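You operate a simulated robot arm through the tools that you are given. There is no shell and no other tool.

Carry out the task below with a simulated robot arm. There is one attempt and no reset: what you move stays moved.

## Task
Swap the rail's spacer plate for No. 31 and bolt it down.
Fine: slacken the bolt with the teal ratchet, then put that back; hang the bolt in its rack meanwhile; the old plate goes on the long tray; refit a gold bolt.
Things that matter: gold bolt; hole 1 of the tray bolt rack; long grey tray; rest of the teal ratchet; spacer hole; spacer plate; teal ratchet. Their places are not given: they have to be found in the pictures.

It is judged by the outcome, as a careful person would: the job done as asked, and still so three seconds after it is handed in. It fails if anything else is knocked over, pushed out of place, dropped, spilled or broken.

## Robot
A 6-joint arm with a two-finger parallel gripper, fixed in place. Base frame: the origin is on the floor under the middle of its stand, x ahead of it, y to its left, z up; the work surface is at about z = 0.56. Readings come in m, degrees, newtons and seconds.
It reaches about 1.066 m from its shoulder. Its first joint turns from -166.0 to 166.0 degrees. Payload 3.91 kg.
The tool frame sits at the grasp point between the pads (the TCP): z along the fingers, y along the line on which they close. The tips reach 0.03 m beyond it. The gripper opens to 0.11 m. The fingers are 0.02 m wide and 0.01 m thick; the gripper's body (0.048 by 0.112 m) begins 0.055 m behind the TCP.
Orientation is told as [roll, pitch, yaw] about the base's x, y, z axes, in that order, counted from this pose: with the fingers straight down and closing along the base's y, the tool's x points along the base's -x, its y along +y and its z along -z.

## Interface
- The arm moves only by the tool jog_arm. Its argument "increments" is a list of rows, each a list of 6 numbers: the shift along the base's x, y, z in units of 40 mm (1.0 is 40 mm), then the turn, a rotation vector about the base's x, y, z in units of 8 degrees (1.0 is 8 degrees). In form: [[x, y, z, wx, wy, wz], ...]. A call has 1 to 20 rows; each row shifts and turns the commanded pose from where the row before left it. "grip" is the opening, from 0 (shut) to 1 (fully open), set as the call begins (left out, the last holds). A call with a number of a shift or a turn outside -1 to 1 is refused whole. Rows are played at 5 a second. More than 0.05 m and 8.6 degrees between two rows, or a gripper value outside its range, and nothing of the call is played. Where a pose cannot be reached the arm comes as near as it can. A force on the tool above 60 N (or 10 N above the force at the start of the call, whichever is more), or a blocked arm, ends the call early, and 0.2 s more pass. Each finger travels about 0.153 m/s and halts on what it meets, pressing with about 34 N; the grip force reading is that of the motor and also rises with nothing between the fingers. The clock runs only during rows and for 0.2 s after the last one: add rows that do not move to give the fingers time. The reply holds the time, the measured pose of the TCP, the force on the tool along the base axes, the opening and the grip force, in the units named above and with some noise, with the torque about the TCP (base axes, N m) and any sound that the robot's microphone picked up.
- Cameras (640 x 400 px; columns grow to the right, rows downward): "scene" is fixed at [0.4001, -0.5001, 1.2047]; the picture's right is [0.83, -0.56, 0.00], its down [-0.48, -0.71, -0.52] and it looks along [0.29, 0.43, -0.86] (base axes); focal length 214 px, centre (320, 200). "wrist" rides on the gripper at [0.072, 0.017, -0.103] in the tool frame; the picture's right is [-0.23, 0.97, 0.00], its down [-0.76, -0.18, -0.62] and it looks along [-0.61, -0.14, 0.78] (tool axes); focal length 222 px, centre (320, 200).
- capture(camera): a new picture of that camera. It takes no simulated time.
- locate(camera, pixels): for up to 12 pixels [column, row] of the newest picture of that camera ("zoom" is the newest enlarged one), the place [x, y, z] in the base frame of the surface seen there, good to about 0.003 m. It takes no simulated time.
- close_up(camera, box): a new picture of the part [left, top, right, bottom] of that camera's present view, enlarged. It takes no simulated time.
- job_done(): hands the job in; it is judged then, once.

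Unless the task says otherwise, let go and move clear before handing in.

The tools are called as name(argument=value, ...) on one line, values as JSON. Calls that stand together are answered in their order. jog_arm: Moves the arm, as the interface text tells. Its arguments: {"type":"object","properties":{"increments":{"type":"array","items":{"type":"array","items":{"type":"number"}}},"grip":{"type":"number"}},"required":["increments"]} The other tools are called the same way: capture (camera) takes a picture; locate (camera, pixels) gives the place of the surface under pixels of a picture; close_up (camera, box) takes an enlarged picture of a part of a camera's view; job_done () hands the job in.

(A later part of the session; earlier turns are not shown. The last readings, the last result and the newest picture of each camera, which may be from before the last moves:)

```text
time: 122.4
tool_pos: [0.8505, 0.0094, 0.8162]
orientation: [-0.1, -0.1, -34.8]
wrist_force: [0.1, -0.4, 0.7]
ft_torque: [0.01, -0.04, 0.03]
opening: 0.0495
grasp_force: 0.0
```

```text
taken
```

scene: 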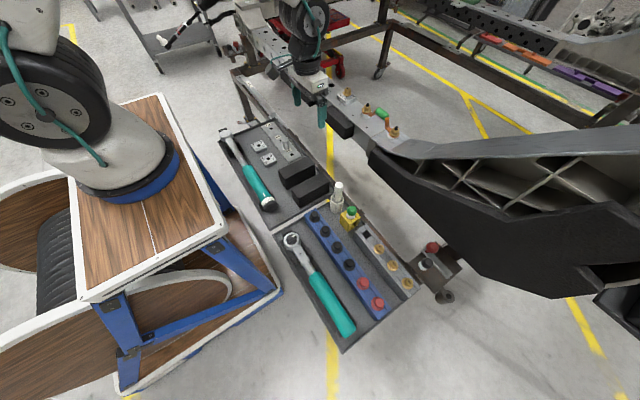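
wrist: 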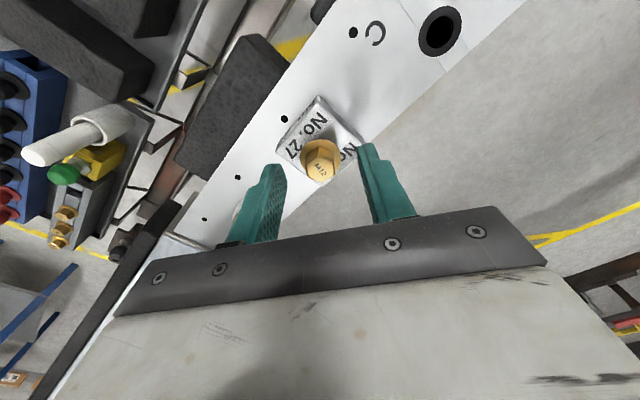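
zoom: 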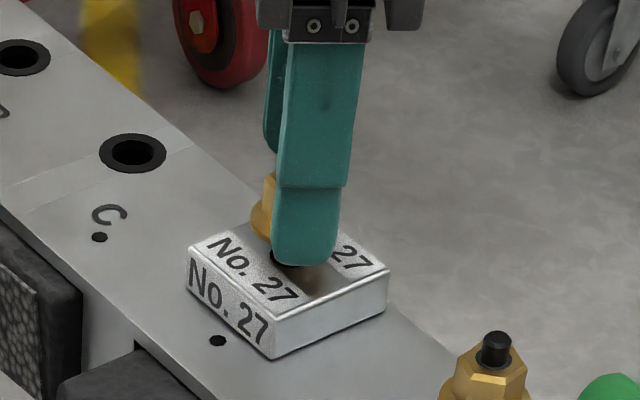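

The head is again between the fingertips. Regripping and turning another 120° CCW with a matching rise.

jog_arm(increments=[[0, 0, 0, 0, 0, 0], [0, 0, 0, 0, 0, 0], [0, 0, 0, 0, 0, 0]], grip=0)

jog_arm(increments=[[0, 0, 0.0125, 0, 0, 1], [0, 0, 0.0125, 0, 0, 1], [0, 0, 0.0125, 0, 0, 1], [0, 0, 0, 0, 0, 0]])

jog_arm(increments=[[0, 0, 0.0125, 0, 0, 1], [0, 0, 0.0125, 0, 0, 1], [0, 0, 0.0125, 0, 0, 1], [0, 0, 0.0125, 0, 0, 1], [0, 0, 0, 0, 0, 0]])

close_up(camera="scene", box=[325, 70, 375, 110])

```text
time: 123.2
tool_pos: [0.8508, 0.0091, 0.8147]
orientation: [-0.1, 0.0, -34.7]
wrist_force: [1.5, 1.4, -0.6]
ft_torque: [0.16, -0.16, -0.01]
opening: 0.0187
grasp_force: 33.8
```

```text
time: 124.2
tool_pos: [0.849, 0.0093, 0.817]
orientation: [-0.1, 0.0, -10.6]
wrist_force: [-0.1, 0.2, -0.1]
ft_torque: [0.01, -0.03, 0.02]
opening: 0.0185
grasp_force: 34.6
```

```text
time: 125.4
tool_pos: [0.85, 0.01, 0.8181]
orientation: [-0.1, 0.0, 21.4]
wrist_force: [0.5, -0.8, -0.2]
ft_torque: [-0.01, 0.01, -0.01]
opening: 0.0187
grasp_force: 34.4
```

```text
10.00 times, centred on (350, 90) of scene
```

zoom: 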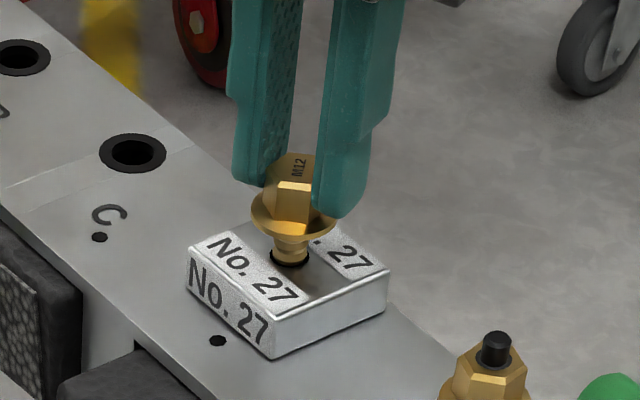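

The forces are now almost nil, so the bolt may be free. I'll try a straight 3 mm lift.

jog_arm(increments=[[0, 0, 0.04, 0, 0, 0], [0, 0, 0.04, 0, 0, 0], [0, 0, 0, 0, 0, 0]])

```text
time: 126.2
tool_pos: [0.8491, 0.0095, 0.8216]
orientation: [0.0, 0.0, 21.4]
wrist_force: [0.2, 0.1, -0.7]
ft_torque: [-0.01, 0.0, 0.03]
opening: 0.0186
grasp_force: 34.3
```

The bolt is free (only its weight, 0.7 N). I'll raise it straight up out of the plate.

jog_arm(increments=[[0, 0, 0.2, 0, 0, 0], [0, 0, 0.3, 0, 0, 0], [0, 0, 0.4, 0, 0, 0], [0, 0, 0.5, 0, 0, 0], [0, 0, 0.5, 0, 0, 0], [0, 0, 0.5, 0, 0, 0], [0, 0, 0, 0, 0, 0]])

close_up(camera="scene", box=[320, 40, 385, 110])

locate(camera="zoom", pixels=[[320, 200], [318, 180], [318, 240]])

```text
time: 127.8
tool_pos: [0.85, 0.0099, 0.9195]
orientation: [0.0, 0.0, 21.3]
wrist_force: [-0.2, -0.7, -0.3]
ft_torque: [0.0, 0.0, 0.01]
opening: 0.0186
grasp_force: 34.6
```

```text
5.71 times, centred on (352, 75) of scene
```

zoom: 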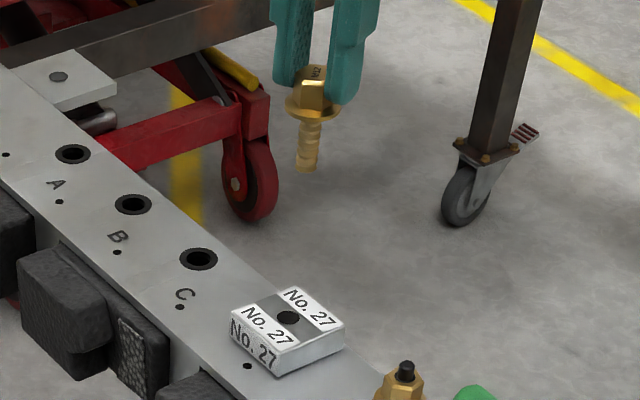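

```text
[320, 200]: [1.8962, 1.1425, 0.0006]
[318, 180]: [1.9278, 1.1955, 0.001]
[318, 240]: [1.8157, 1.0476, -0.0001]
```

The bolt is out (shank ≈32 mm) and plate No. 27 is free. I'll carry the bolt toward the numbered strip in the long tray, whose hole "1" is at about (0.637, 0.143), turning to yaw ~81° so the fingers clear the knob beside it.

jog_arm(increments=[[-0.66, 0.416, 0, 0, 0, 0.94], [-0.66, 0.416, 0, 0, 0, 0.94], [-0.66, 0.416, 0, 0, 0, 0.94], [-0.66, 0.416, 0, 0, 0, 0.94], [-0.66, 0.416, 0, 0, 0, 0.94], [-0.66, 0.416, 0, 0, 0, 0.94], [-0.66, 0.416, 0, 0, 0, 0.94], [-0.66, 0.416, 0, 0, 0, 0.94], [0, 0, -0.7, 0, 0, 0], [0, 0, -0.8, 0, 0, 0], [0, 0, -0.8, 0, 0, 0], [0, 0, -0.8, 0, 0, 0], [0, 0, -0.7, 0, 0, 0], [0, 0, 0, 0, 0, 0]])

capture(camera="wrist")

capture(camera="scene")

```text
time: 130.8
tool_pos: [0.6382, 0.1421, 0.7661]
orientation: [-0.2, 0.0, 81.5]
wrist_force: [0.0, 0.2, -0.7]
ft_torque: [0.0, 0.01, 0.01]
opening: 0.0188
grasp_force: 34.2
```

```text
taken
```

wrist: 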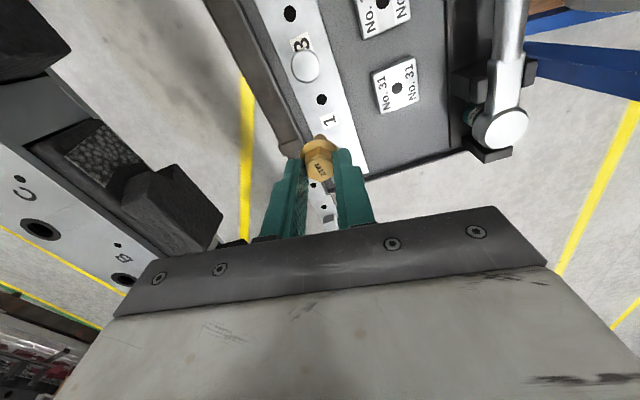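

```text
taken
```

scene: 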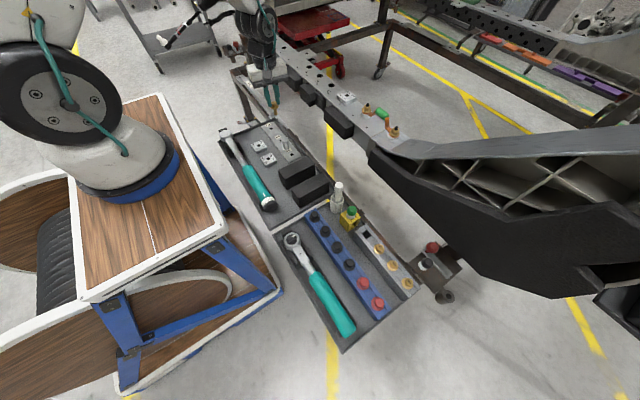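

Hole "1" is at (321,100) in the wrist picture, between the knob and the number label. I'll zoom and locate it, and check the tray floor and the empty slot of the grey rack for comparison.

close_up(camera="wrist", box=[270, 0, 370, 150])

close_up(camera="wrist", box=[300, 80, 345, 125])

locate(camera="zoom", pixels=[[310, 200], [310, 160], [270, 200], [350, 200], [310, 240], [480, 300], [520, 150], [590, 200]])

close_up(camera="scene", box=[350, 215, 390, 255])

```text
2.67 times, centred on (320, 75) of wrist
```

zoom: 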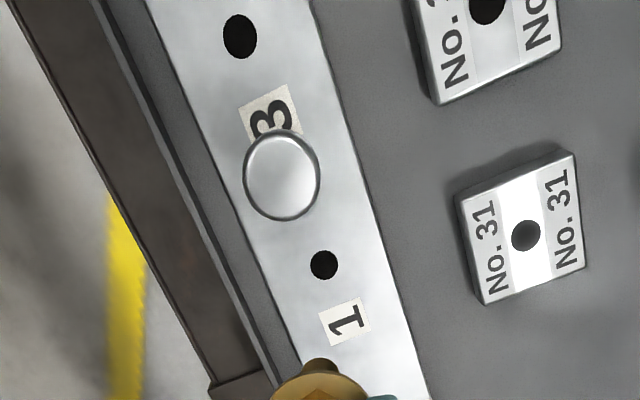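

```text
8.89 times, centred on (322, 102) of wrist
```

zoom: 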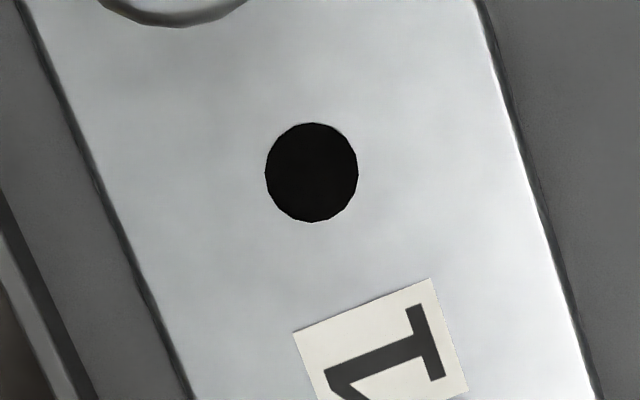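

```text
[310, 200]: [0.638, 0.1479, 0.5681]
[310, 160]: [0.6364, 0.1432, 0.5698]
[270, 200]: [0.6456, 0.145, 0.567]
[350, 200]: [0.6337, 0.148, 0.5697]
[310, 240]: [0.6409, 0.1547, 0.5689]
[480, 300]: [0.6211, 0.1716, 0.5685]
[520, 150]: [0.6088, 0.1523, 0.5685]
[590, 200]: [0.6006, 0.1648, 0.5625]
```

```text
10.00 times, centred on (370, 235) of scene
```

zoom: 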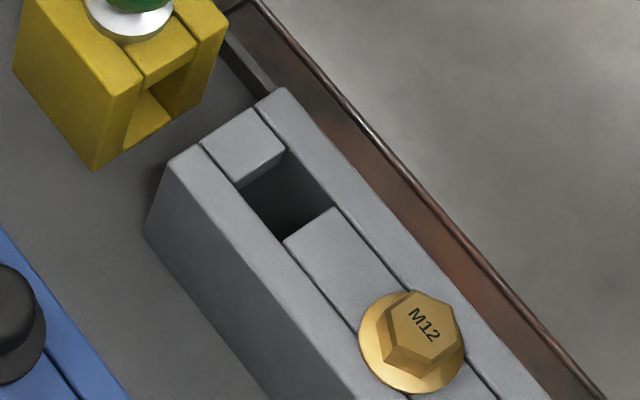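

The black disc at "1" locates at the strip's surface height (z≈0.569), so it may be only a drawn disc; the grey rack's slot has real depth. I'll check how plate 27's real hole and plate 31's hole read for comparison.

close_up(camera="scene", box=[335, 85, 365, 108])

locate(camera="zoom", pixels=[[280, 195], [290, 190], [270, 200], [285, 205], [285, 180], [220, 200], [350, 200], [320, 240]])

close_up(camera="scene", box=[250, 138, 280, 170])

locate(camera="zoom", pixels=[[265, 120], [220, 120], [310, 120], [265, 170], [410, 330], [370, 330]])

close_up(camera="scene", box=[260, 125, 310, 165])

locate(camera="zoom", pixels=[[275, 135], [400, 290], [290, 90], [160, 0], [340, 300], [470, 330], [200, 250]])

```text
16.00 times, centred on (350, 96) of scene
```

zoom: 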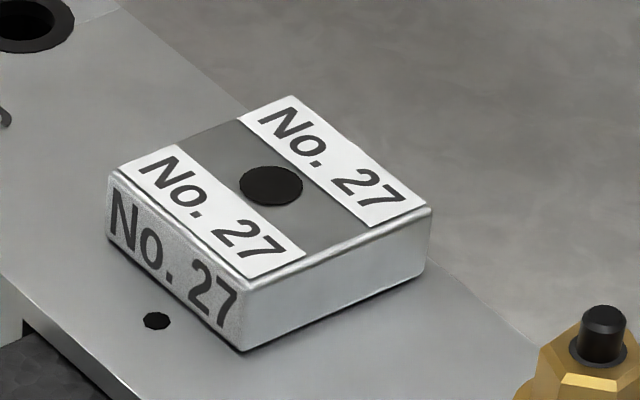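

```text
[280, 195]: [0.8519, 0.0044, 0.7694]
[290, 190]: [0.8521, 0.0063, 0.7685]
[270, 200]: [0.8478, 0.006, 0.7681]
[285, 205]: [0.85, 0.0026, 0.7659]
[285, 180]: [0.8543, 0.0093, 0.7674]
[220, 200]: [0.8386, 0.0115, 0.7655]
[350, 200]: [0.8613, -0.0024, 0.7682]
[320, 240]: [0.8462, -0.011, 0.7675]
```

```text
12.50 times, centred on (265, 154) of scene
```

zoom: 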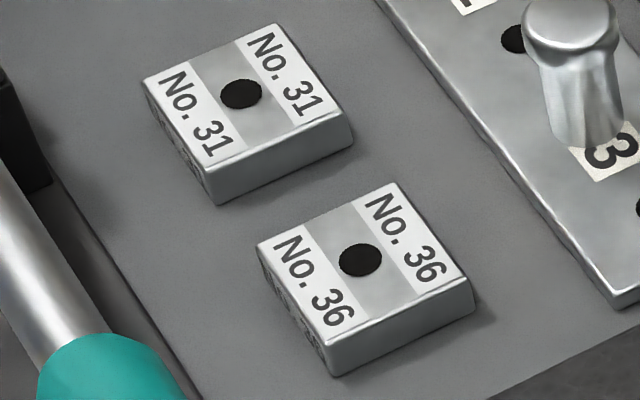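

```text
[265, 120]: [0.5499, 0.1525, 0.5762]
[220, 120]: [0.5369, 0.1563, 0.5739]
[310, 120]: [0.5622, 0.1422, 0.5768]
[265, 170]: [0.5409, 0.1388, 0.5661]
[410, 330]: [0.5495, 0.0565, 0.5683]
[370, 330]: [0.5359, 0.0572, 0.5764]
```

```text
10.00 times, centred on (285, 145) of scene
```

zoom: 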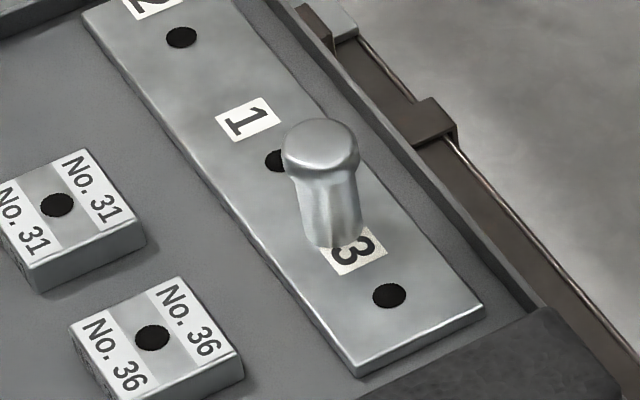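

```text
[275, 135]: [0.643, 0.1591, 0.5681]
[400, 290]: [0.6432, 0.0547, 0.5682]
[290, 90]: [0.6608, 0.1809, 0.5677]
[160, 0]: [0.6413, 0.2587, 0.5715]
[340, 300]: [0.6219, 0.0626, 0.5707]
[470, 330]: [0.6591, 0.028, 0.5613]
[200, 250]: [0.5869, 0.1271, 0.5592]
```

Plate 27's real through-hole also shows as a flat black disc, so the strip's holes are likely real as well. The strip, with its "1" label, is the tray bolt rack. I'll lower to about 10 mm above hole 1 and check alignment in both views.

jog_arm(increments=[[-0.03, 0.03, -0.6, 0, 0, 0], [0, 0, -0.8, 0, 0, 0], [0, 0, -0.8, 0, 0, 0], [0, 0, -0.6, 0, 0, 0], [0, 0, 0, 0, 0, 0]])

close_up(camera="wrist", box=[270, 90, 370, 190])

close_up(camera="scene", box=[255, 110, 315, 165])

```text
time: 132.0
tool_pos: [0.6371, 0.1435, 0.6539]
orientation: [-0.1, 0.0, 81.5]
wrist_force: [0.2, 0.2, -0.8]
ft_torque: [-0.02, -0.01, -0.01]
opening: 0.019
grasp_force: 34.1
```

```text
4.00 times, centred on (320, 140) of wrist
```

zoom: 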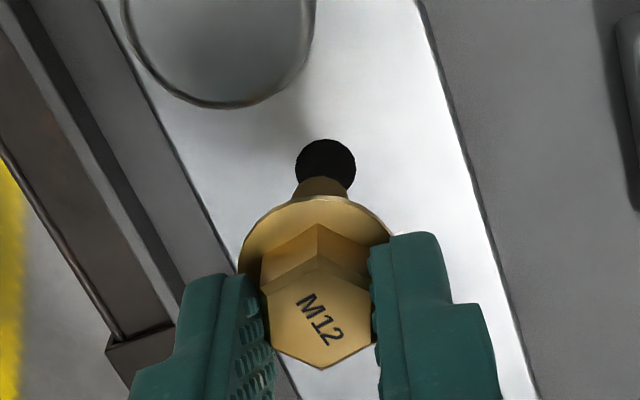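

```text
7.27 times, centred on (285, 138) of scene
```

zoom: 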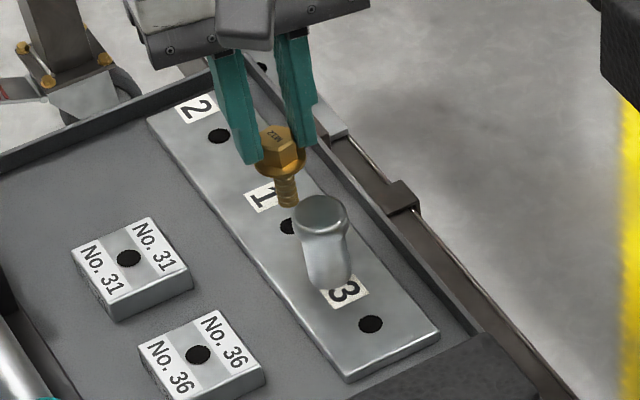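

The bolt tip looks slightly off toward +x/-y of hole 1. I'll zoom in further to measure it.

close_up(camera="scene", box=[265, 125, 300, 155])

close_up(camera="wrist", box=[305, 115, 340, 150])

locate(camera="zoom", pixels=[[330, 210], [350, 170], [300, 250], [320, 330]])

```text
13.33 times, centred on (282, 140) of scene
```

zoom: 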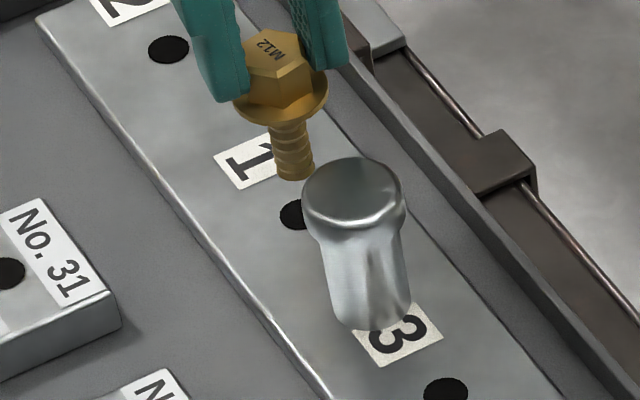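

```text
11.43 times, centred on (322, 132) of wrist
```

zoom: 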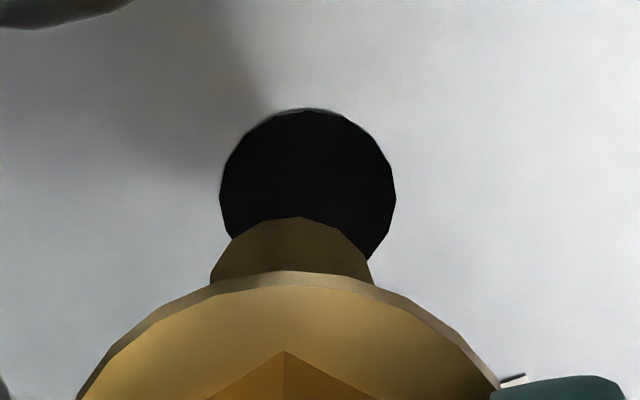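

```text
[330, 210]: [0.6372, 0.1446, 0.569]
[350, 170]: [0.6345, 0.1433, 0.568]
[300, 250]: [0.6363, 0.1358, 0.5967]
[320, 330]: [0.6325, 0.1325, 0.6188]
```

Combining both views, the bolt needs about -1.0 mm in x and +0.3 mm in y. I'll apply that and lower slowly, feeling for contact.

jog_arm(increments=[[-0.025, 0.008, -0.1, 0, 0, 0], [0, 0, -0.1, 0, 0, 0], [0, 0, -0.1, 0, 0, 0], [0, 0, 0, 0, 0, 0]])

close_up(camera="wrist", box=[305, 115, 340, 150])

close_up(camera="scene", box=[265, 125, 300, 155])

```text
time: 133.0
tool_pos: [0.6377, 0.1436, 0.6416]
orientation: [0.0, 0.0, 81.5]
wrist_force: [-0.6, 0.0, -0.8]
ft_torque: [0.03, 0.01, 0.01]
opening: 0.0191
grasp_force: 33.9
```

```text
11.43 times, centred on (322, 132) of wrist
```

zoom: 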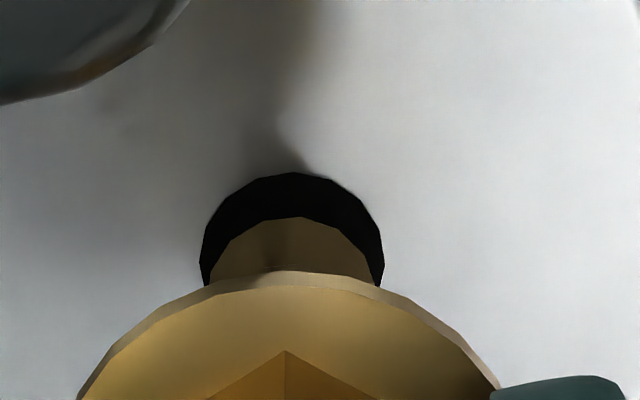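

```text
13.33 times, centred on (282, 140) of scene
```

zoom: 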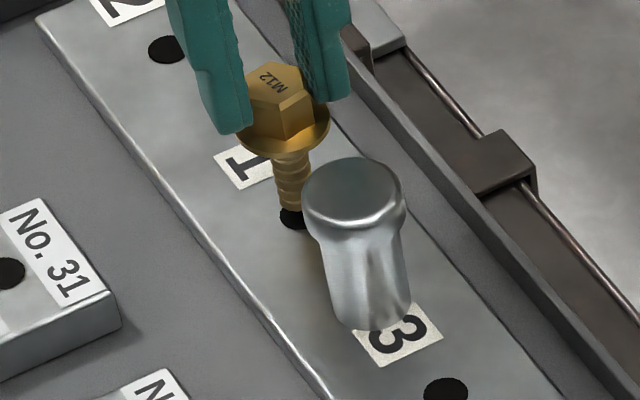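

Now the hole is centred around the shank in the wrist view, and the tip is right over it in the scene view. Lowering slowly into the hole.

jog_arm(increments=[[0, 0, -0.05, 0, 0, 0], [0, 0, -0.05, 0, 0, 0], [0, 0, -0.05, 0, 0, 0], [0, 0, 0, 0, 0, 0]])

jog_arm(increments=[[0, 0, -0.05, 0, 0, 0], [0, 0, -0.05, 0, 0, 0], [0, 0, 0, 0, 0, 0]])

close_up(camera="wrist", box=[305, 115, 340, 150])

close_up(camera="scene", box=[265, 125, 300, 155])

```text
time: 134.0
tool_pos: [0.636, 0.1437, 0.6363]
orientation: [-0.1, 0.0, 81.4]
wrist_force: [-0.5, -0.1, -1.2]
ft_torque: [0.01, -0.01, -0.02]
opening: 0.0191
grasp_force: 33.4
```

```text
time: 134.8
tool_pos: [0.6372, 0.144, 0.6321]
orientation: [-0.3, -0.1, 81.6]
wrist_force: [0.1, 1.0, 25.6]
ft_torque: [0.04, -0.01, 0.01]
opening: 0.0187
grasp_force: 34.2
```

```text
11.43 times, centred on (322, 132) of wrist
```

zoom: 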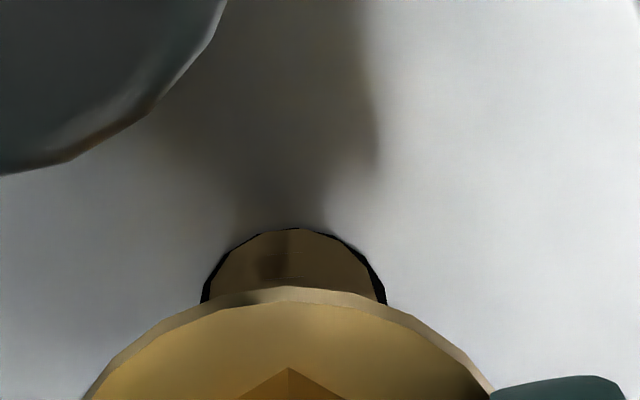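

```text
13.33 times, centred on (282, 140) of scene
```

zoom: 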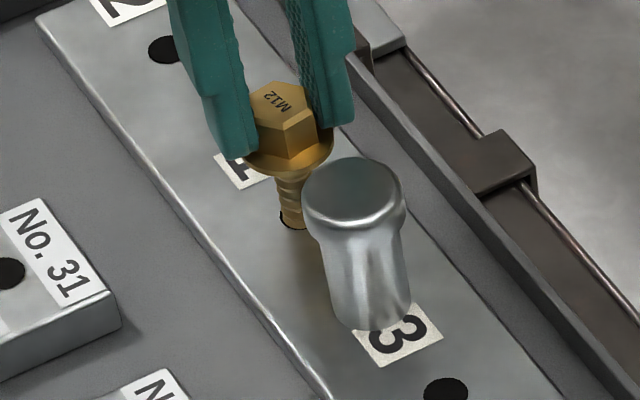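

Contact at z≈0.633 (25 N): the tip sits at the rim. The wrist view shows the shank about 0.6 mm toward the far (-y) edge of the hole, so I'll lift 2 mm, shift +0.6 mm in y, and retry.

jog_arm(increments=[[0, 0, 0.06, 0, 0, 0], [0.002, 0.016, 0, 0, 0, 0], [0, 0, -0.02, 0, 0, 0], [0, 0, 0, 0, 0, 0]])

jog_arm(increments=[[0, 0, -0.025, 0, 0, 0], [0, 0, 0, 0, 0, 0]])

close_up(camera="wrist", box=[305, 115, 340, 150])

```text
time: 135.8
tool_pos: [0.6363, 0.1448, 0.6332]
orientation: [-0.1, 0.0, 81.4]
wrist_force: [-0.2, -0.8, 0.2]
ft_torque: [0.01, 0.02, 0.0]
opening: 0.0187
grasp_force: 33.5
```

```text
time: 136.4
tool_pos: [0.6377, 0.1443, 0.6327]
orientation: [-0.1, 0.0, 81.5]
wrist_force: [-2.6, -1.6, 10.6]
ft_torque: [-0.04, 0.08, 0.01]
opening: 0.0187
grasp_force: 33.8
```

```text
11.43 times, centred on (322, 132) of wrist
```

zoom: 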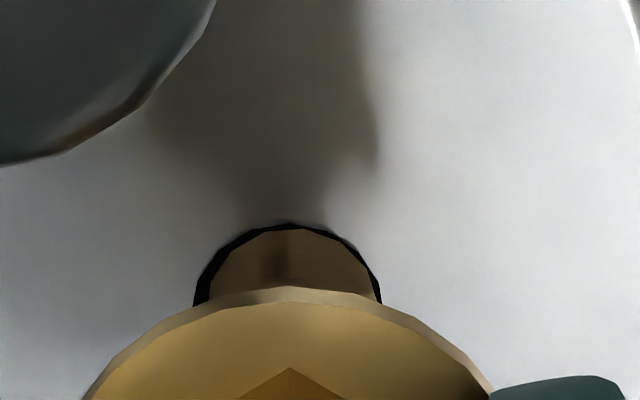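

Nearly centred; about 0.35 mm off in the sideways direction. I'll shift and press lightly again.

jog_arm(increments=[[0, 0, 0.03, 0, 0, 0], [0.009, -0.003, 0, 0, 0, 0], [0, 0, -0.035, 0, 0, 0], [0, 0, 0, 0, 0, 0]])

close_up(camera="wrist", box=[305, 115, 340, 150])

```text
time: 137.4
tool_pos: [0.6371, 0.1436, 0.6329]
orientation: [0.0, -0.1, 81.4]
wrist_force: [-0.6, 0.1, 8.3]
ft_torque: [-0.06, 0.07, 0.03]
opening: 0.0186
grasp_force: 33.6
```

```text
11.43 times, centred on (322, 132) of wrist
```

zoom: 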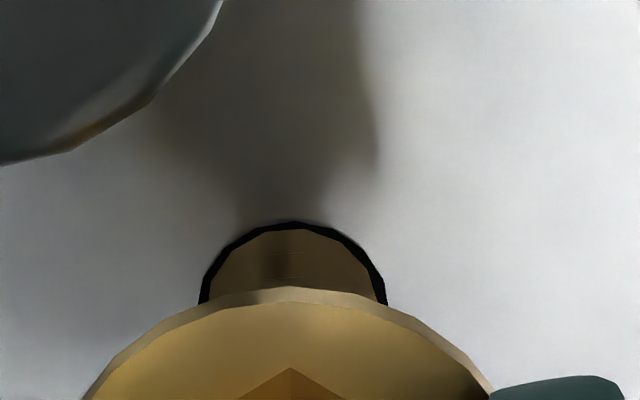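

The shank is now concentric with the disc, yet it still rests on something (8 N, no side force). I'll do a small search around this point to see whether there's a real hole.

jog_arm(increments=[[0, 0.01, 0, 0, 0, 0], [0, 0, 0, 0, 0, 0]])

jog_arm(increments=[[-0.01, 0, 0, 0, 0, 0], [0, 0, 0, 0, 0, 0]])

jog_arm(increments=[[0, -0.01, 0, 0, 0, 0], [0, 0, 0, 0, 0, 0]])

jog_arm(increments=[[0, -0.01, 0, 0, 0, 0], [0, 0, 0, 0, 0, 0]])

jog_arm(increments=[[0.01, 0, 0, 0, 0, 0], [0, 0, 0, 0, 0, 0]])

jog_arm(increments=[[0.01, 0, 0, 0, 0, 0], [0, 0, 0, 0, 0, 0]])

jog_arm(increments=[[0, 0.01, 0, 0, 0, 0], [0, 0, 0, 0, 0, 0]])

jog_arm(increments=[[0, 0.01, 0, 0, 0, 0], [0, 0, 0, 0, 0, 0]])

```text
time: 138.0
tool_pos: [0.6372, 0.145, 0.6327]
orientation: [-0.1, 0.0, 81.6]
wrist_force: [-0.3, -2.7, 7.4]
ft_torque: [-0.16, -0.01, 0.0]
opening: 0.0187
grasp_force: 34.3
```

```text
time: 138.6
tool_pos: [0.6374, 0.1454, 0.633]
orientation: [-0.1, 0.0, 81.5]
wrist_force: [1.2, -0.7, 4.7]
ft_torque: [-0.08, -0.08, 0.01]
opening: 0.0186
grasp_force: 33.7
```

```text
time: 139.2
tool_pos: [0.6367, 0.1453, 0.6319]
orientation: [-0.1, -0.1, 81.6]
wrist_force: [1.6, 1.8, 4.4]
ft_torque: [0.09, -0.11, 0.0]
opening: 0.0186
grasp_force: 33.5
```

```text
time: 139.8
tool_pos: [0.6362, 0.143, 0.633]
orientation: [0.0, 0.0, 81.5]
wrist_force: [-0.7, 3.0, 9.2]
ft_torque: [0.24, 0.03, -0.01]
opening: 0.0188
grasp_force: 33.9
```

```text
time: 140.4
tool_pos: [0.6362, 0.1433, 0.6333]
orientation: [-0.1, -0.1, 81.5]
wrist_force: [-1.6, 2.5, 9.4]
ft_torque: [0.19, 0.11, 0.03]
opening: 0.0187
grasp_force: 34.3
```

```text
time: 141.0
tool_pos: [0.6365, 0.1424, 0.6328]
orientation: [0.0, 0.0, 81.5]
wrist_force: [-4.7, 1.2, 9.2]
ft_torque: [0.03, 0.23, 0.0]
opening: 0.0188
grasp_force: 33.9
```

```text
time: 141.6
tool_pos: [0.6372, 0.1448, 0.6324]
orientation: [-0.1, -0.1, 81.4]
wrist_force: [-0.9, -1.7, 7.7]
ft_torque: [-0.19, 0.11, 0.02]
opening: 0.0188
grasp_force: 33.7
```

```text
time: 142.2
tool_pos: [0.6369, 0.1439, 0.6322]
orientation: [-0.1, 0.0, 81.5]
wrist_force: [1.0, -3.1, 6.7]
ft_torque: [-0.17, -0.05, 0.01]
opening: 0.0189
grasp_force: 34.3
```

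No drop-in anywhere and the reaction is central, so the strip's "holes" behave as solid. The gold bolts' own rack is the grey one in the other tray, with its first hole empty and really open; that is where this bolt can hang. I'll lift clear and carry the bolt there.

jog_arm(increments=[[0, 0, 0.5, 0, 0, 0], [0, 0, 0.9, 0, 0, 0], [0, 0, 1, 0, 0, 0], [0, 0, 1, 0, 0, 0], [0, 0, 1, 0, 0, 0], [0, 0, 0.8, 0, 0, 0], [0.05, -0.5, 0, 0, 0, 0], [0, -0.9, 0, 0, 0, 0], [0, -0.9, 0, 0, 0, 0], [0, -0.9, 0, 0, 0, 0], [0, -0.9, 0, 0, 0, 0], [0, -0.9, 0, 0, 0, 0], [0, -0.9, 0, 0, 0, 0], [0, -0.9, 0, 0, 0, 0], [0, -0.9, 0, 0, 0, 0.3], [0, -0.9, 0, 0, 0, 0.3], [0, -0.9, 0, 0, 0, 0.3], [0, -0.9, 0, 0, 0, 0.15], [0, -0.9, 0, 0, 0, 0], [0, -0.9, 0, 0, 0, 0]])

capture(camera="wrist")

```text
time: 146.4
tool_pos: [0.6386, -0.344, 0.8399]
orientation: [0.0, 0.0, 89.9]
wrist_force: [0.2, -0.1, -1.0]
ft_torque: [-0.01, 0.01, -0.02]
opening: 0.0189
grasp_force: 33.7
```

```text
taken
```

wrist: 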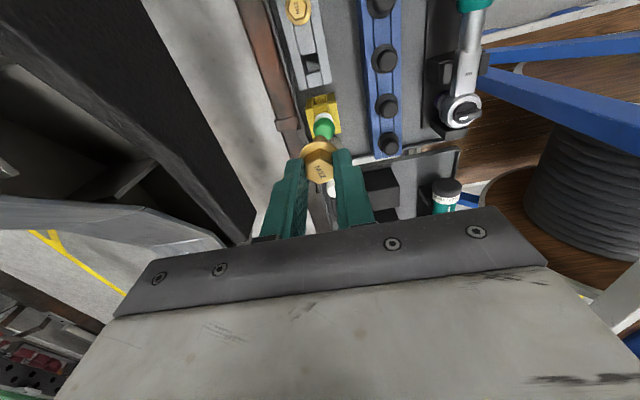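

The grey rack's empty slot is at (312,65). I'll zoom in on the rack to look for labels and locate the slot.

close_up(camera="wrist", box=[270, 0, 350, 130])

close_up(camera="wrist", box=[285, 40, 340, 90])

locate(camera="zoom", pixels=[[310, 200], [250, 130], [340, 120], [260, 240], [370, 230], [220, 200], [390, 200], [300, 150], [300, 290]])

```text
3.08 times, centred on (310, 65) of wrist
```

zoom: 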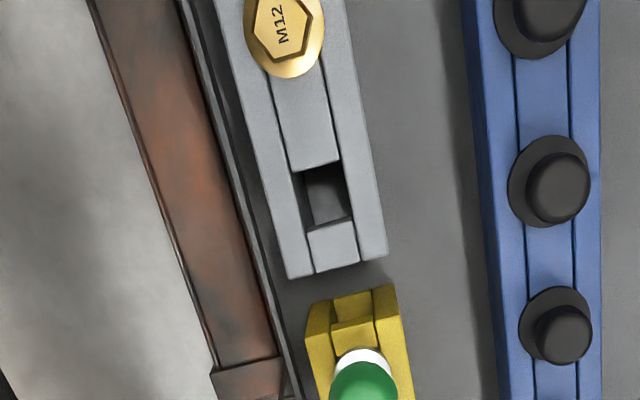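

```text
8.00 times, centred on (312, 65) of wrist
```

zoom: 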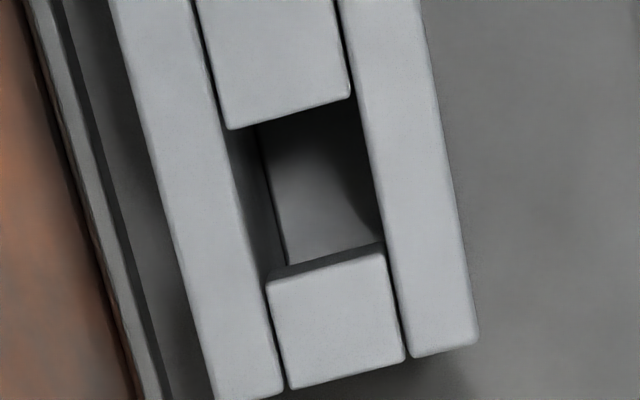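

```text
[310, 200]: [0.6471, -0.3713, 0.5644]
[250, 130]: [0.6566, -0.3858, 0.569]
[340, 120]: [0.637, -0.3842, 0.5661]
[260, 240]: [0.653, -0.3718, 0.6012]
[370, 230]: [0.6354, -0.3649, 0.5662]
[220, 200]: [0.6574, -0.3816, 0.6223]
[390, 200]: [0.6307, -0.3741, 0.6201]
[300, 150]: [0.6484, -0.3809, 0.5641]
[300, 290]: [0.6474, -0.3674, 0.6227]
```

The slot is a real opening down to the tray floor (z≈0.564), roughly x 0.633–0.652. I'll locate its edges precisely.

locate(camera="zoom", pixels=[[290, 105], [235, 118], [345, 88], [325, 275], [275, 292], [380, 268], [215, 150], [250, 270], [362, 100], [392, 240]])

close_up(camera="scene", box=[350, 215, 390, 255])

locate(camera="zoom", pixels=[[235, 160], [310, 230], [225, 200], [310, 160], [260, 145], [320, 225], [405, 325]])

```text
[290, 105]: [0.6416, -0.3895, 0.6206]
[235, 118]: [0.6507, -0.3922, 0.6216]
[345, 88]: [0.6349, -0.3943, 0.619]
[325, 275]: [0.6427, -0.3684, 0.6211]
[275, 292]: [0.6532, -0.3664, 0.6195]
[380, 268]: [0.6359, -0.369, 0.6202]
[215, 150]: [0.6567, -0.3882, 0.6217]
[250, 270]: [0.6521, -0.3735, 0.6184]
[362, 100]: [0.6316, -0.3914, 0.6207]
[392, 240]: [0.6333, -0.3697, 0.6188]
```

```text
10.00 times, centred on (370, 235) of scene
```

zoom: 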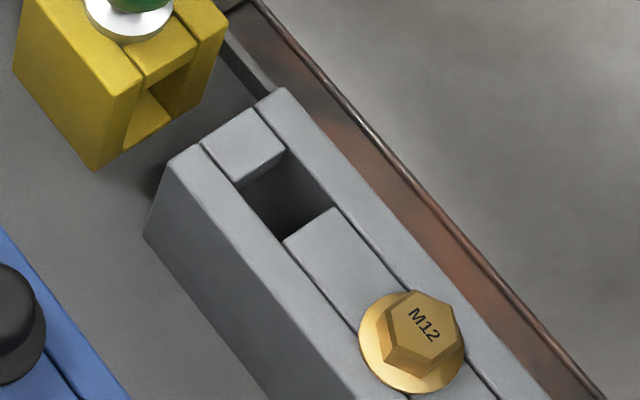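

```text
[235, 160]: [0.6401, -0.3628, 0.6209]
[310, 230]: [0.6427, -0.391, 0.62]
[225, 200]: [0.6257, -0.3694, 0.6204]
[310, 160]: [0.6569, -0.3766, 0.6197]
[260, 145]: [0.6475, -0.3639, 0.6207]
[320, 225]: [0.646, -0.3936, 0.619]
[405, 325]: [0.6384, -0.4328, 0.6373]
```

The slot centre is about (0.642, -0.379) and 19 mm square, with the top at z≈0.6205. Moving over it and lowering the bolt.

jog_arm(increments=[[0.08, -0.45, -0.3, 0, 0, 0], [0, -0.43, -0.6, 0, 0, 0], [0, 0, -0.8, 0, 0, 0], [0, 0, -0.8, 0, 0, 0], [0, 0, -0.8, 0, 0, 0], [0, 0, 0, 0, 0, 0]])

close_up(camera="wrist", box=[270, 90, 370, 190])

close_up(camera="scene", box=[340, 200, 400, 255])

```text
time: 147.8
tool_pos: [0.6421, -0.3784, 0.7068]
orientation: [-0.1, 0.0, 89.9]
wrist_force: [0.0, -0.1, -0.8]
ft_torque: [0.05, -0.01, 0.01]
opening: 0.0188
grasp_force: 33.7
```

```text
4.00 times, centred on (320, 140) of wrist
```

zoom: 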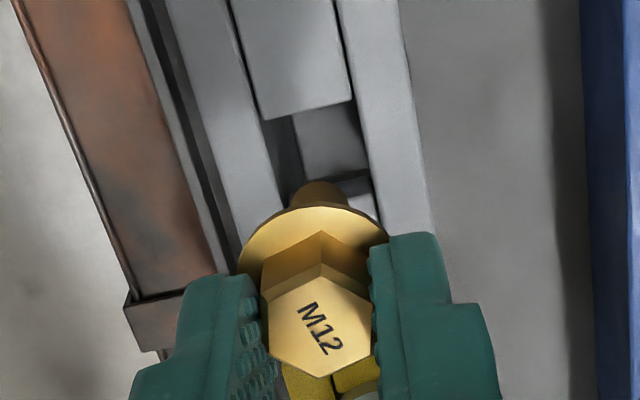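

```text
7.27 times, centred on (370, 228) of scene
```

zoom: 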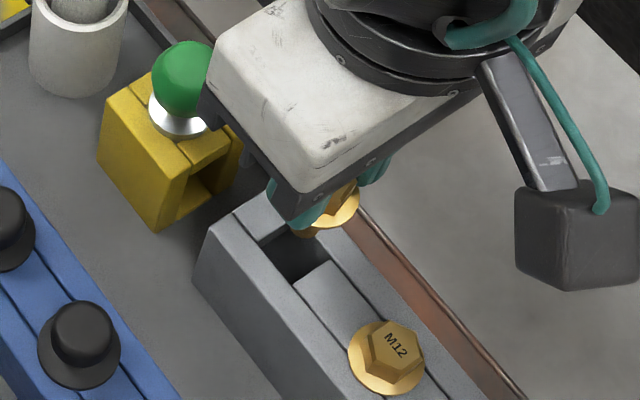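

The shank is lined up with the slot in the wrist view (column ~320). Lowering with force checks.

jog_arm(increments=[[0, 0, -0.3, 0, 0, 0], [0, 0, -0.3, 0, 0, 0], [0, 0, -0.3, 0, 0, 0], [0, 0, 0, 0, 0, 0]])

jog_arm(increments=[[0, 0, -0.2, 0, 0, 0], [0, 0, -0.1, 0, 0, 0], [0, 0, 0, 0, 0, 0]])

close_up(camera="wrist", box=[270, 90, 370, 190])

```text
time: 148.8
tool_pos: [0.6425, -0.3781, 0.6711]
orientation: [-0.1, 0.0, 89.9]
wrist_force: [-0.2, 0.3, -0.2]
ft_torque: [0.0, 0.0, 0.0]
opening: 0.0187
grasp_force: 33.9
```

```text
time: 149.6
tool_pos: [0.6422, -0.3778, 0.6601]
orientation: [-0.3, 0.0, 89.9]
wrist_force: [0.3, 0.7, -0.5]
ft_torque: [0.04, 0.01, -0.01]
opening: 0.0184
grasp_force: 34.1
```

```text
4.00 times, centred on (320, 140) of wrist
```

zoom: 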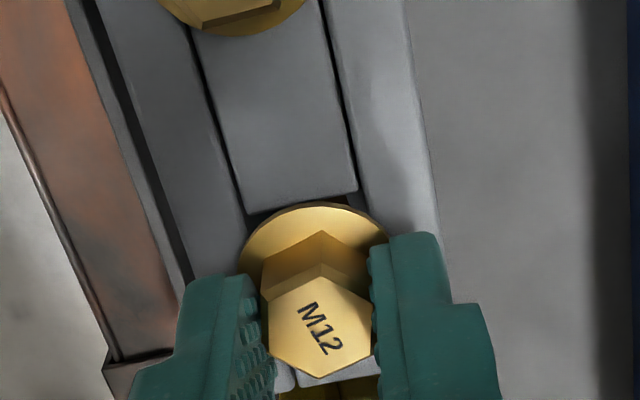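

The shank is inside the slot. A few more millimetres until the flange rests.

jog_arm(increments=[[0, 0, -0.05, 0, 0, 0], [0, 0, -0.05, 0, 0, 0], [0, 0, 0, 0, 0, 0]])

jog_arm(increments=[[0, 0, -0.03, 0, 0, 0], [0, 0, 0, 0, 0, 0]])

jog_arm(increments=[[0, 0, -0.03, 0, 0, 0], [0, 0, 0, 0, 0, 0]])

```text
time: 150.4
tool_pos: [0.6426, -0.3773, 0.6554]
orientation: [-0.1, 0.0, 89.8]
wrist_force: [0.0, -0.4, -0.9]
ft_torque: [0.0, 0.03, 0.02]
opening: 0.0188
grasp_force: 33.8
```

```text
time: 151.0
tool_pos: [0.6434, -0.3782, 0.6553]
orientation: [-0.1, 0.1, 89.9]
wrist_force: [-0.5, 0.3, -0.9]
ft_torque: [-0.01, 0.03, 0.0]
opening: 0.0189
grasp_force: 34.0
```

```text
time: 151.6
tool_pos: [0.6415, -0.3783, 0.6548]
orientation: [-0.1, 0.0, 90.0]
wrist_force: [-2.7, 1.8, 17.1]
ft_torque: [0.15, 0.13, 0.02]
opening: 0.0189
grasp_force: 34.3
```

The flange is resting (17 N). I'll ease up slightly and release the bolt, then lift clear.

jog_arm(increments=[[0, 0, 0.02, 0, 0, 0], [0, 0, 0, 0, 0, 0]])

jog_arm(increments=[[0, 0, 0, 0, 0, 0], [0, 0, 0, 0, 0, 0], [0, 0, 0.3, 0, 0, 0], [0, 0, 0.6, 0, 0, 0], [0, 0, 0.8, 0, 0, 0], [0, 0, 0.8, 0, 0, 0], [0, 0, 0.8, 0, 0, 0]], grip=0.45)

capture(camera="wrist")

close_up(camera="wrist", box=[270, 60, 370, 190])

```text
time: 152.2
tool_pos: [0.6426, -0.3787, 0.6546]
orientation: [-0.1, 0.0, 89.9]
wrist_force: [0.5, 0.2, 5.7]
ft_torque: [0.03, -0.01, 0.0]
opening: 0.0185
grasp_force: 34.3
```

```text
time: 153.8
tool_pos: [0.6433, -0.3784, 0.7851]
orientation: [-0.1, 0.0, 89.8]
wrist_force: [0.3, 0.5, -0.5]
ft_torque: [0.02, 0.02, -0.02]
opening: 0.0494
grasp_force: 0.1
```

```text
taken
```

wrist: 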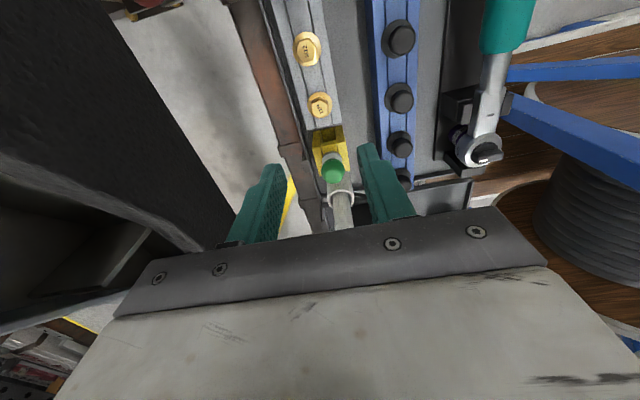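

```text
3.08 times, centred on (320, 125) of wrist
```

zoom: 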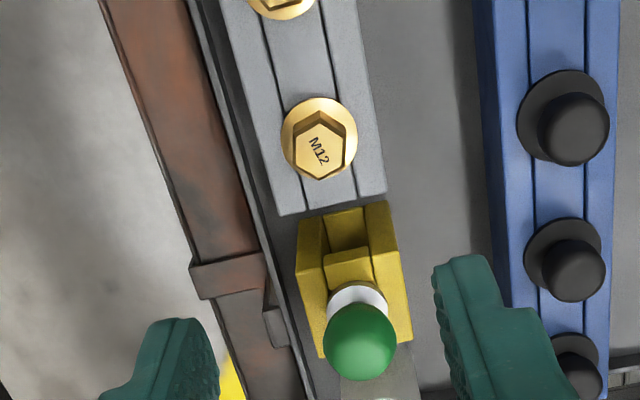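

The bolt hangs in hole 1 of the grey rack. Next is the old plate; I'll survey the long tray for a free spot.

close_up(camera="scene", box=[215, 110, 335, 225])

locate(camera="zoom", pixels=[[330, 235], [435, 190], [460, 220], [345, 275], [260, 200], [300, 230], [240, 110], [215, 75], [290, 45], [195, 120], [350, 330], [300, 280]])

```text
3.48 times, centred on (275, 168) of scene
```

zoom: 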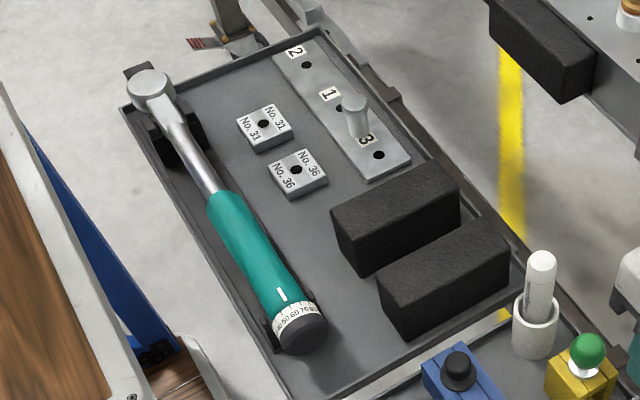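

```text
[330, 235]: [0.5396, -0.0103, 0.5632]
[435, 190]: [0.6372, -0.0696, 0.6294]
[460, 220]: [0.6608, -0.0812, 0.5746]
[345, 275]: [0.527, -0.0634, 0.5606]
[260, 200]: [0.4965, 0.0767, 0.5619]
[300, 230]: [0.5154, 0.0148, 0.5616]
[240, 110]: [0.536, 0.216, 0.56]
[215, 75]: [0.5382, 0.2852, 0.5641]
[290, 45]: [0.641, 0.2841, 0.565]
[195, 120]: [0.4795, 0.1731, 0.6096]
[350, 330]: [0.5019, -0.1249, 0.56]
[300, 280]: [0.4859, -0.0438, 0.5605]
```

The far end of the long tray, around (0.548, 0.238), is free (floor z≈0.561). Now I'll go up and over to the old plate with yaw 90°, fingers 70 mm open.

jog_arm(increments=[[0, 0, 0.8, 0, 0, 0], [0, 0.3, 0.8, 0, 0, 0], [0.1, 0.8, 0.6, 0, 0, 0], [0.15, 0.9, 0.2, 0, 0, 0], [0.15, 0.9, 0, 0, 0, 0], [0.15, 0.9, 0, 0, 0, 0], [0.15, 0.9, 0, 0, 0, 0], [0.2, 0.9, 0, 0, 0, 0], [0.3, 0.9, 0, 0, 0, 0], [0.4, 0.9, 0, 0, 0, 0], [0.6, 0.8, 0, 0, 0, 0], [0.8, 0.6, 0, 0, 0, 0], [0.9, 0.4, 0, 0, 0, 0], [0.9, 0.3, 0, 0, 0, 0], [0.37, 0.2, 0, 0, 0, 0], [0, 0, 0, 0, 0, 0]], grip=0.65)

capture(camera="wrist")

```text
time: 157.2
tool_pos: [0.8493, 0.0089, 0.8828]
orientation: [-0.1, 0.1, 89.9]
wrist_force: [-0.7, -1.1, 0.2]
ft_torque: [-0.01, -0.01, -0.02]
opening: 0.0718
grasp_force: 0.1
```

```text
taken
```

wrist: 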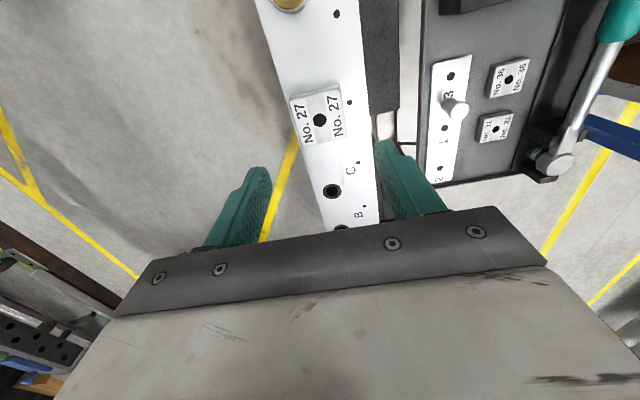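

The plate is at (319,117) in the wrist view. I'll locate its corners and hole.

close_up(camera="wrist", box=[280, 75, 360, 155])

locate(camera="zoom", pixels=[[320, 220], [180, 130], [400, 75], [430, 300], [215, 340], [170, 250], [430, 150]])

```text
5.00 times, centred on (320, 115) of wrist
```

zoom: 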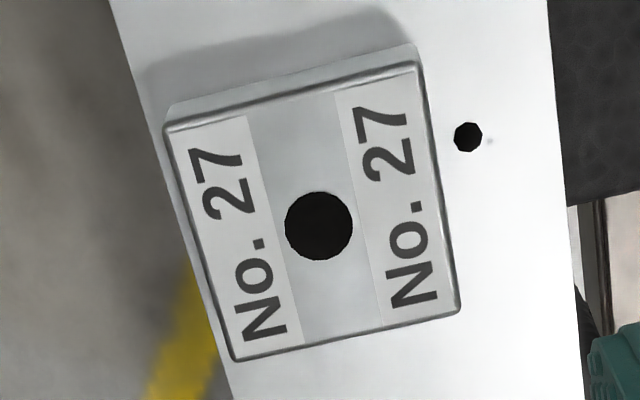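

```text
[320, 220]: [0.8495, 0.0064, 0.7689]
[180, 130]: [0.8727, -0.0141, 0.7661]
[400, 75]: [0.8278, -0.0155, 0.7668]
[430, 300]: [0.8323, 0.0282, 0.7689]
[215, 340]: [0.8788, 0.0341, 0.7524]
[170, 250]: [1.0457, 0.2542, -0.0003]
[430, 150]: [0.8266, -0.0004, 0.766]
```

The plate spans x 0.827–0.873, y -0.015–0.032, centred at about (0.850, 0.0085). Descending to grip it from its ±x sides.

jog_arm(increments=[[0.02, 0, -0.6, 0, 0, 0], [0, 0, -0.6, 0, 0, 0], [0, 0, -0.6, 0, 0, 0], [0, 0, -0.4, 0, 0, 0], [0, 0, -0.28, 0, 0, 0], [0, 0, 0, 0, 0, 0]])

close_up(camera="scene", box=[320, 70, 380, 115])

```text
time: 158.6
tool_pos: [0.8496, 0.0103, 0.7831]
orientation: [-0.1, 0.0, 89.8]
wrist_force: [0.0, -0.6, -0.3]
ft_torque: [-0.01, -0.02, 0.0]
opening: 0.0714
grasp_force: 0.0
```

```text
8.89 times, centred on (350, 92) of scene
```

zoom: 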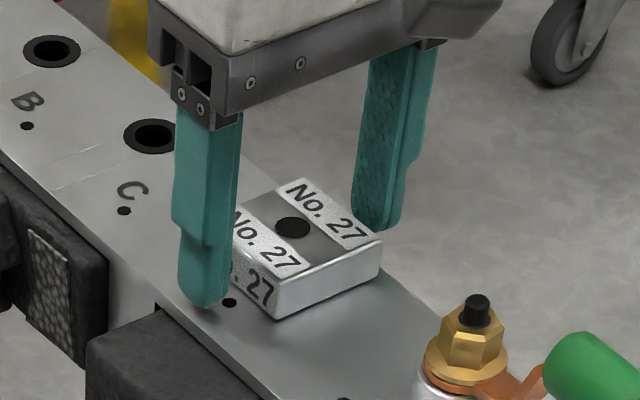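

The fingers straddle the plate just above the rail surface. Closing.

jog_arm(increments=[[0, 0, 0, 0, 0, 0], [0, 0, 0, 0, 0, 0], [0, 0, 0, 0, 0, 0]], grip=0)

jog_arm(increments=[[0, 0, 0.1, 0, 0, 0], [0, 0, 0.2, 0, 0, 0], [0, 0, 0.4, 0, 0, 0], [0, 0, 0.6, 0, 0, 0], [0, 0, 0.6, 0, 0, 0], [0, 0, 0, 0, 0, 0]])

close_up(camera="scene", box=[315, 40, 385, 115])

```text
time: 159.4
tool_pos: [0.8498, 0.0097, 0.7828]
orientation: [0.0, 0.0, 90.0]
wrist_force: [0.6, 0.1, -0.5]
ft_torque: [0.0, -0.01, 0.02]
opening: 0.0497
grasp_force: 33.8
```

```text
time: 160.8
tool_pos: [0.8491, 0.0111, 0.8587]
orientation: [0.0, -0.1, 89.8]
wrist_force: [-1.0, -0.8, -2.6]
ft_torque: [0.01, 0.0, -0.01]
opening: 0.0494
grasp_force: 33.9
```

```text
5.33 times, centred on (350, 78) of scene
```

zoom: 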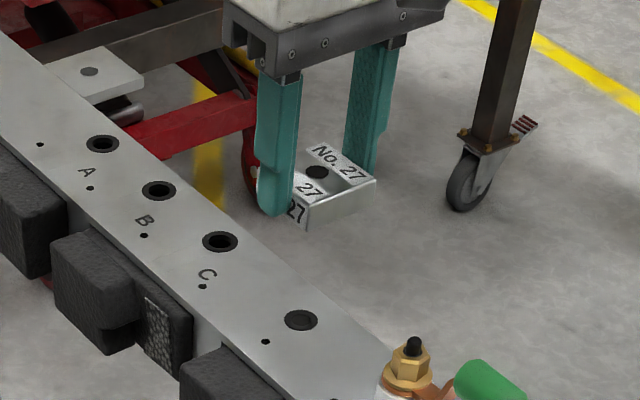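

The old plate is lifted (49.5 mm wide, ~2 N) and the spacer hole in the rail is visible at (301,320) of the zoom. I'll locate it now while it's exposed.

close_up(camera="scene", box=[332, 88, 362, 112])

locate(camera="zoom", pixels=[[262, 205], [262, 190], [262, 220], [240, 205], [285, 205], [220, 205], [310, 205], [262, 235]])

```text
16.00 times, centred on (347, 100) of scene
```

zoom: 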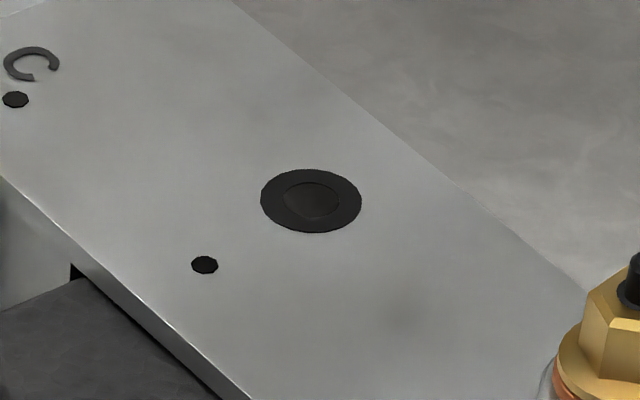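

```text
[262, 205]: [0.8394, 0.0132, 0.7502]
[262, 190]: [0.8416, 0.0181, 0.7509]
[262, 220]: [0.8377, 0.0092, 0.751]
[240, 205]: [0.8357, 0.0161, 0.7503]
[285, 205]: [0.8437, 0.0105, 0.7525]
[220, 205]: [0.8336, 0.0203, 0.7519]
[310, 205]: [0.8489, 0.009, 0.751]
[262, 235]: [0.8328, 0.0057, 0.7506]
```

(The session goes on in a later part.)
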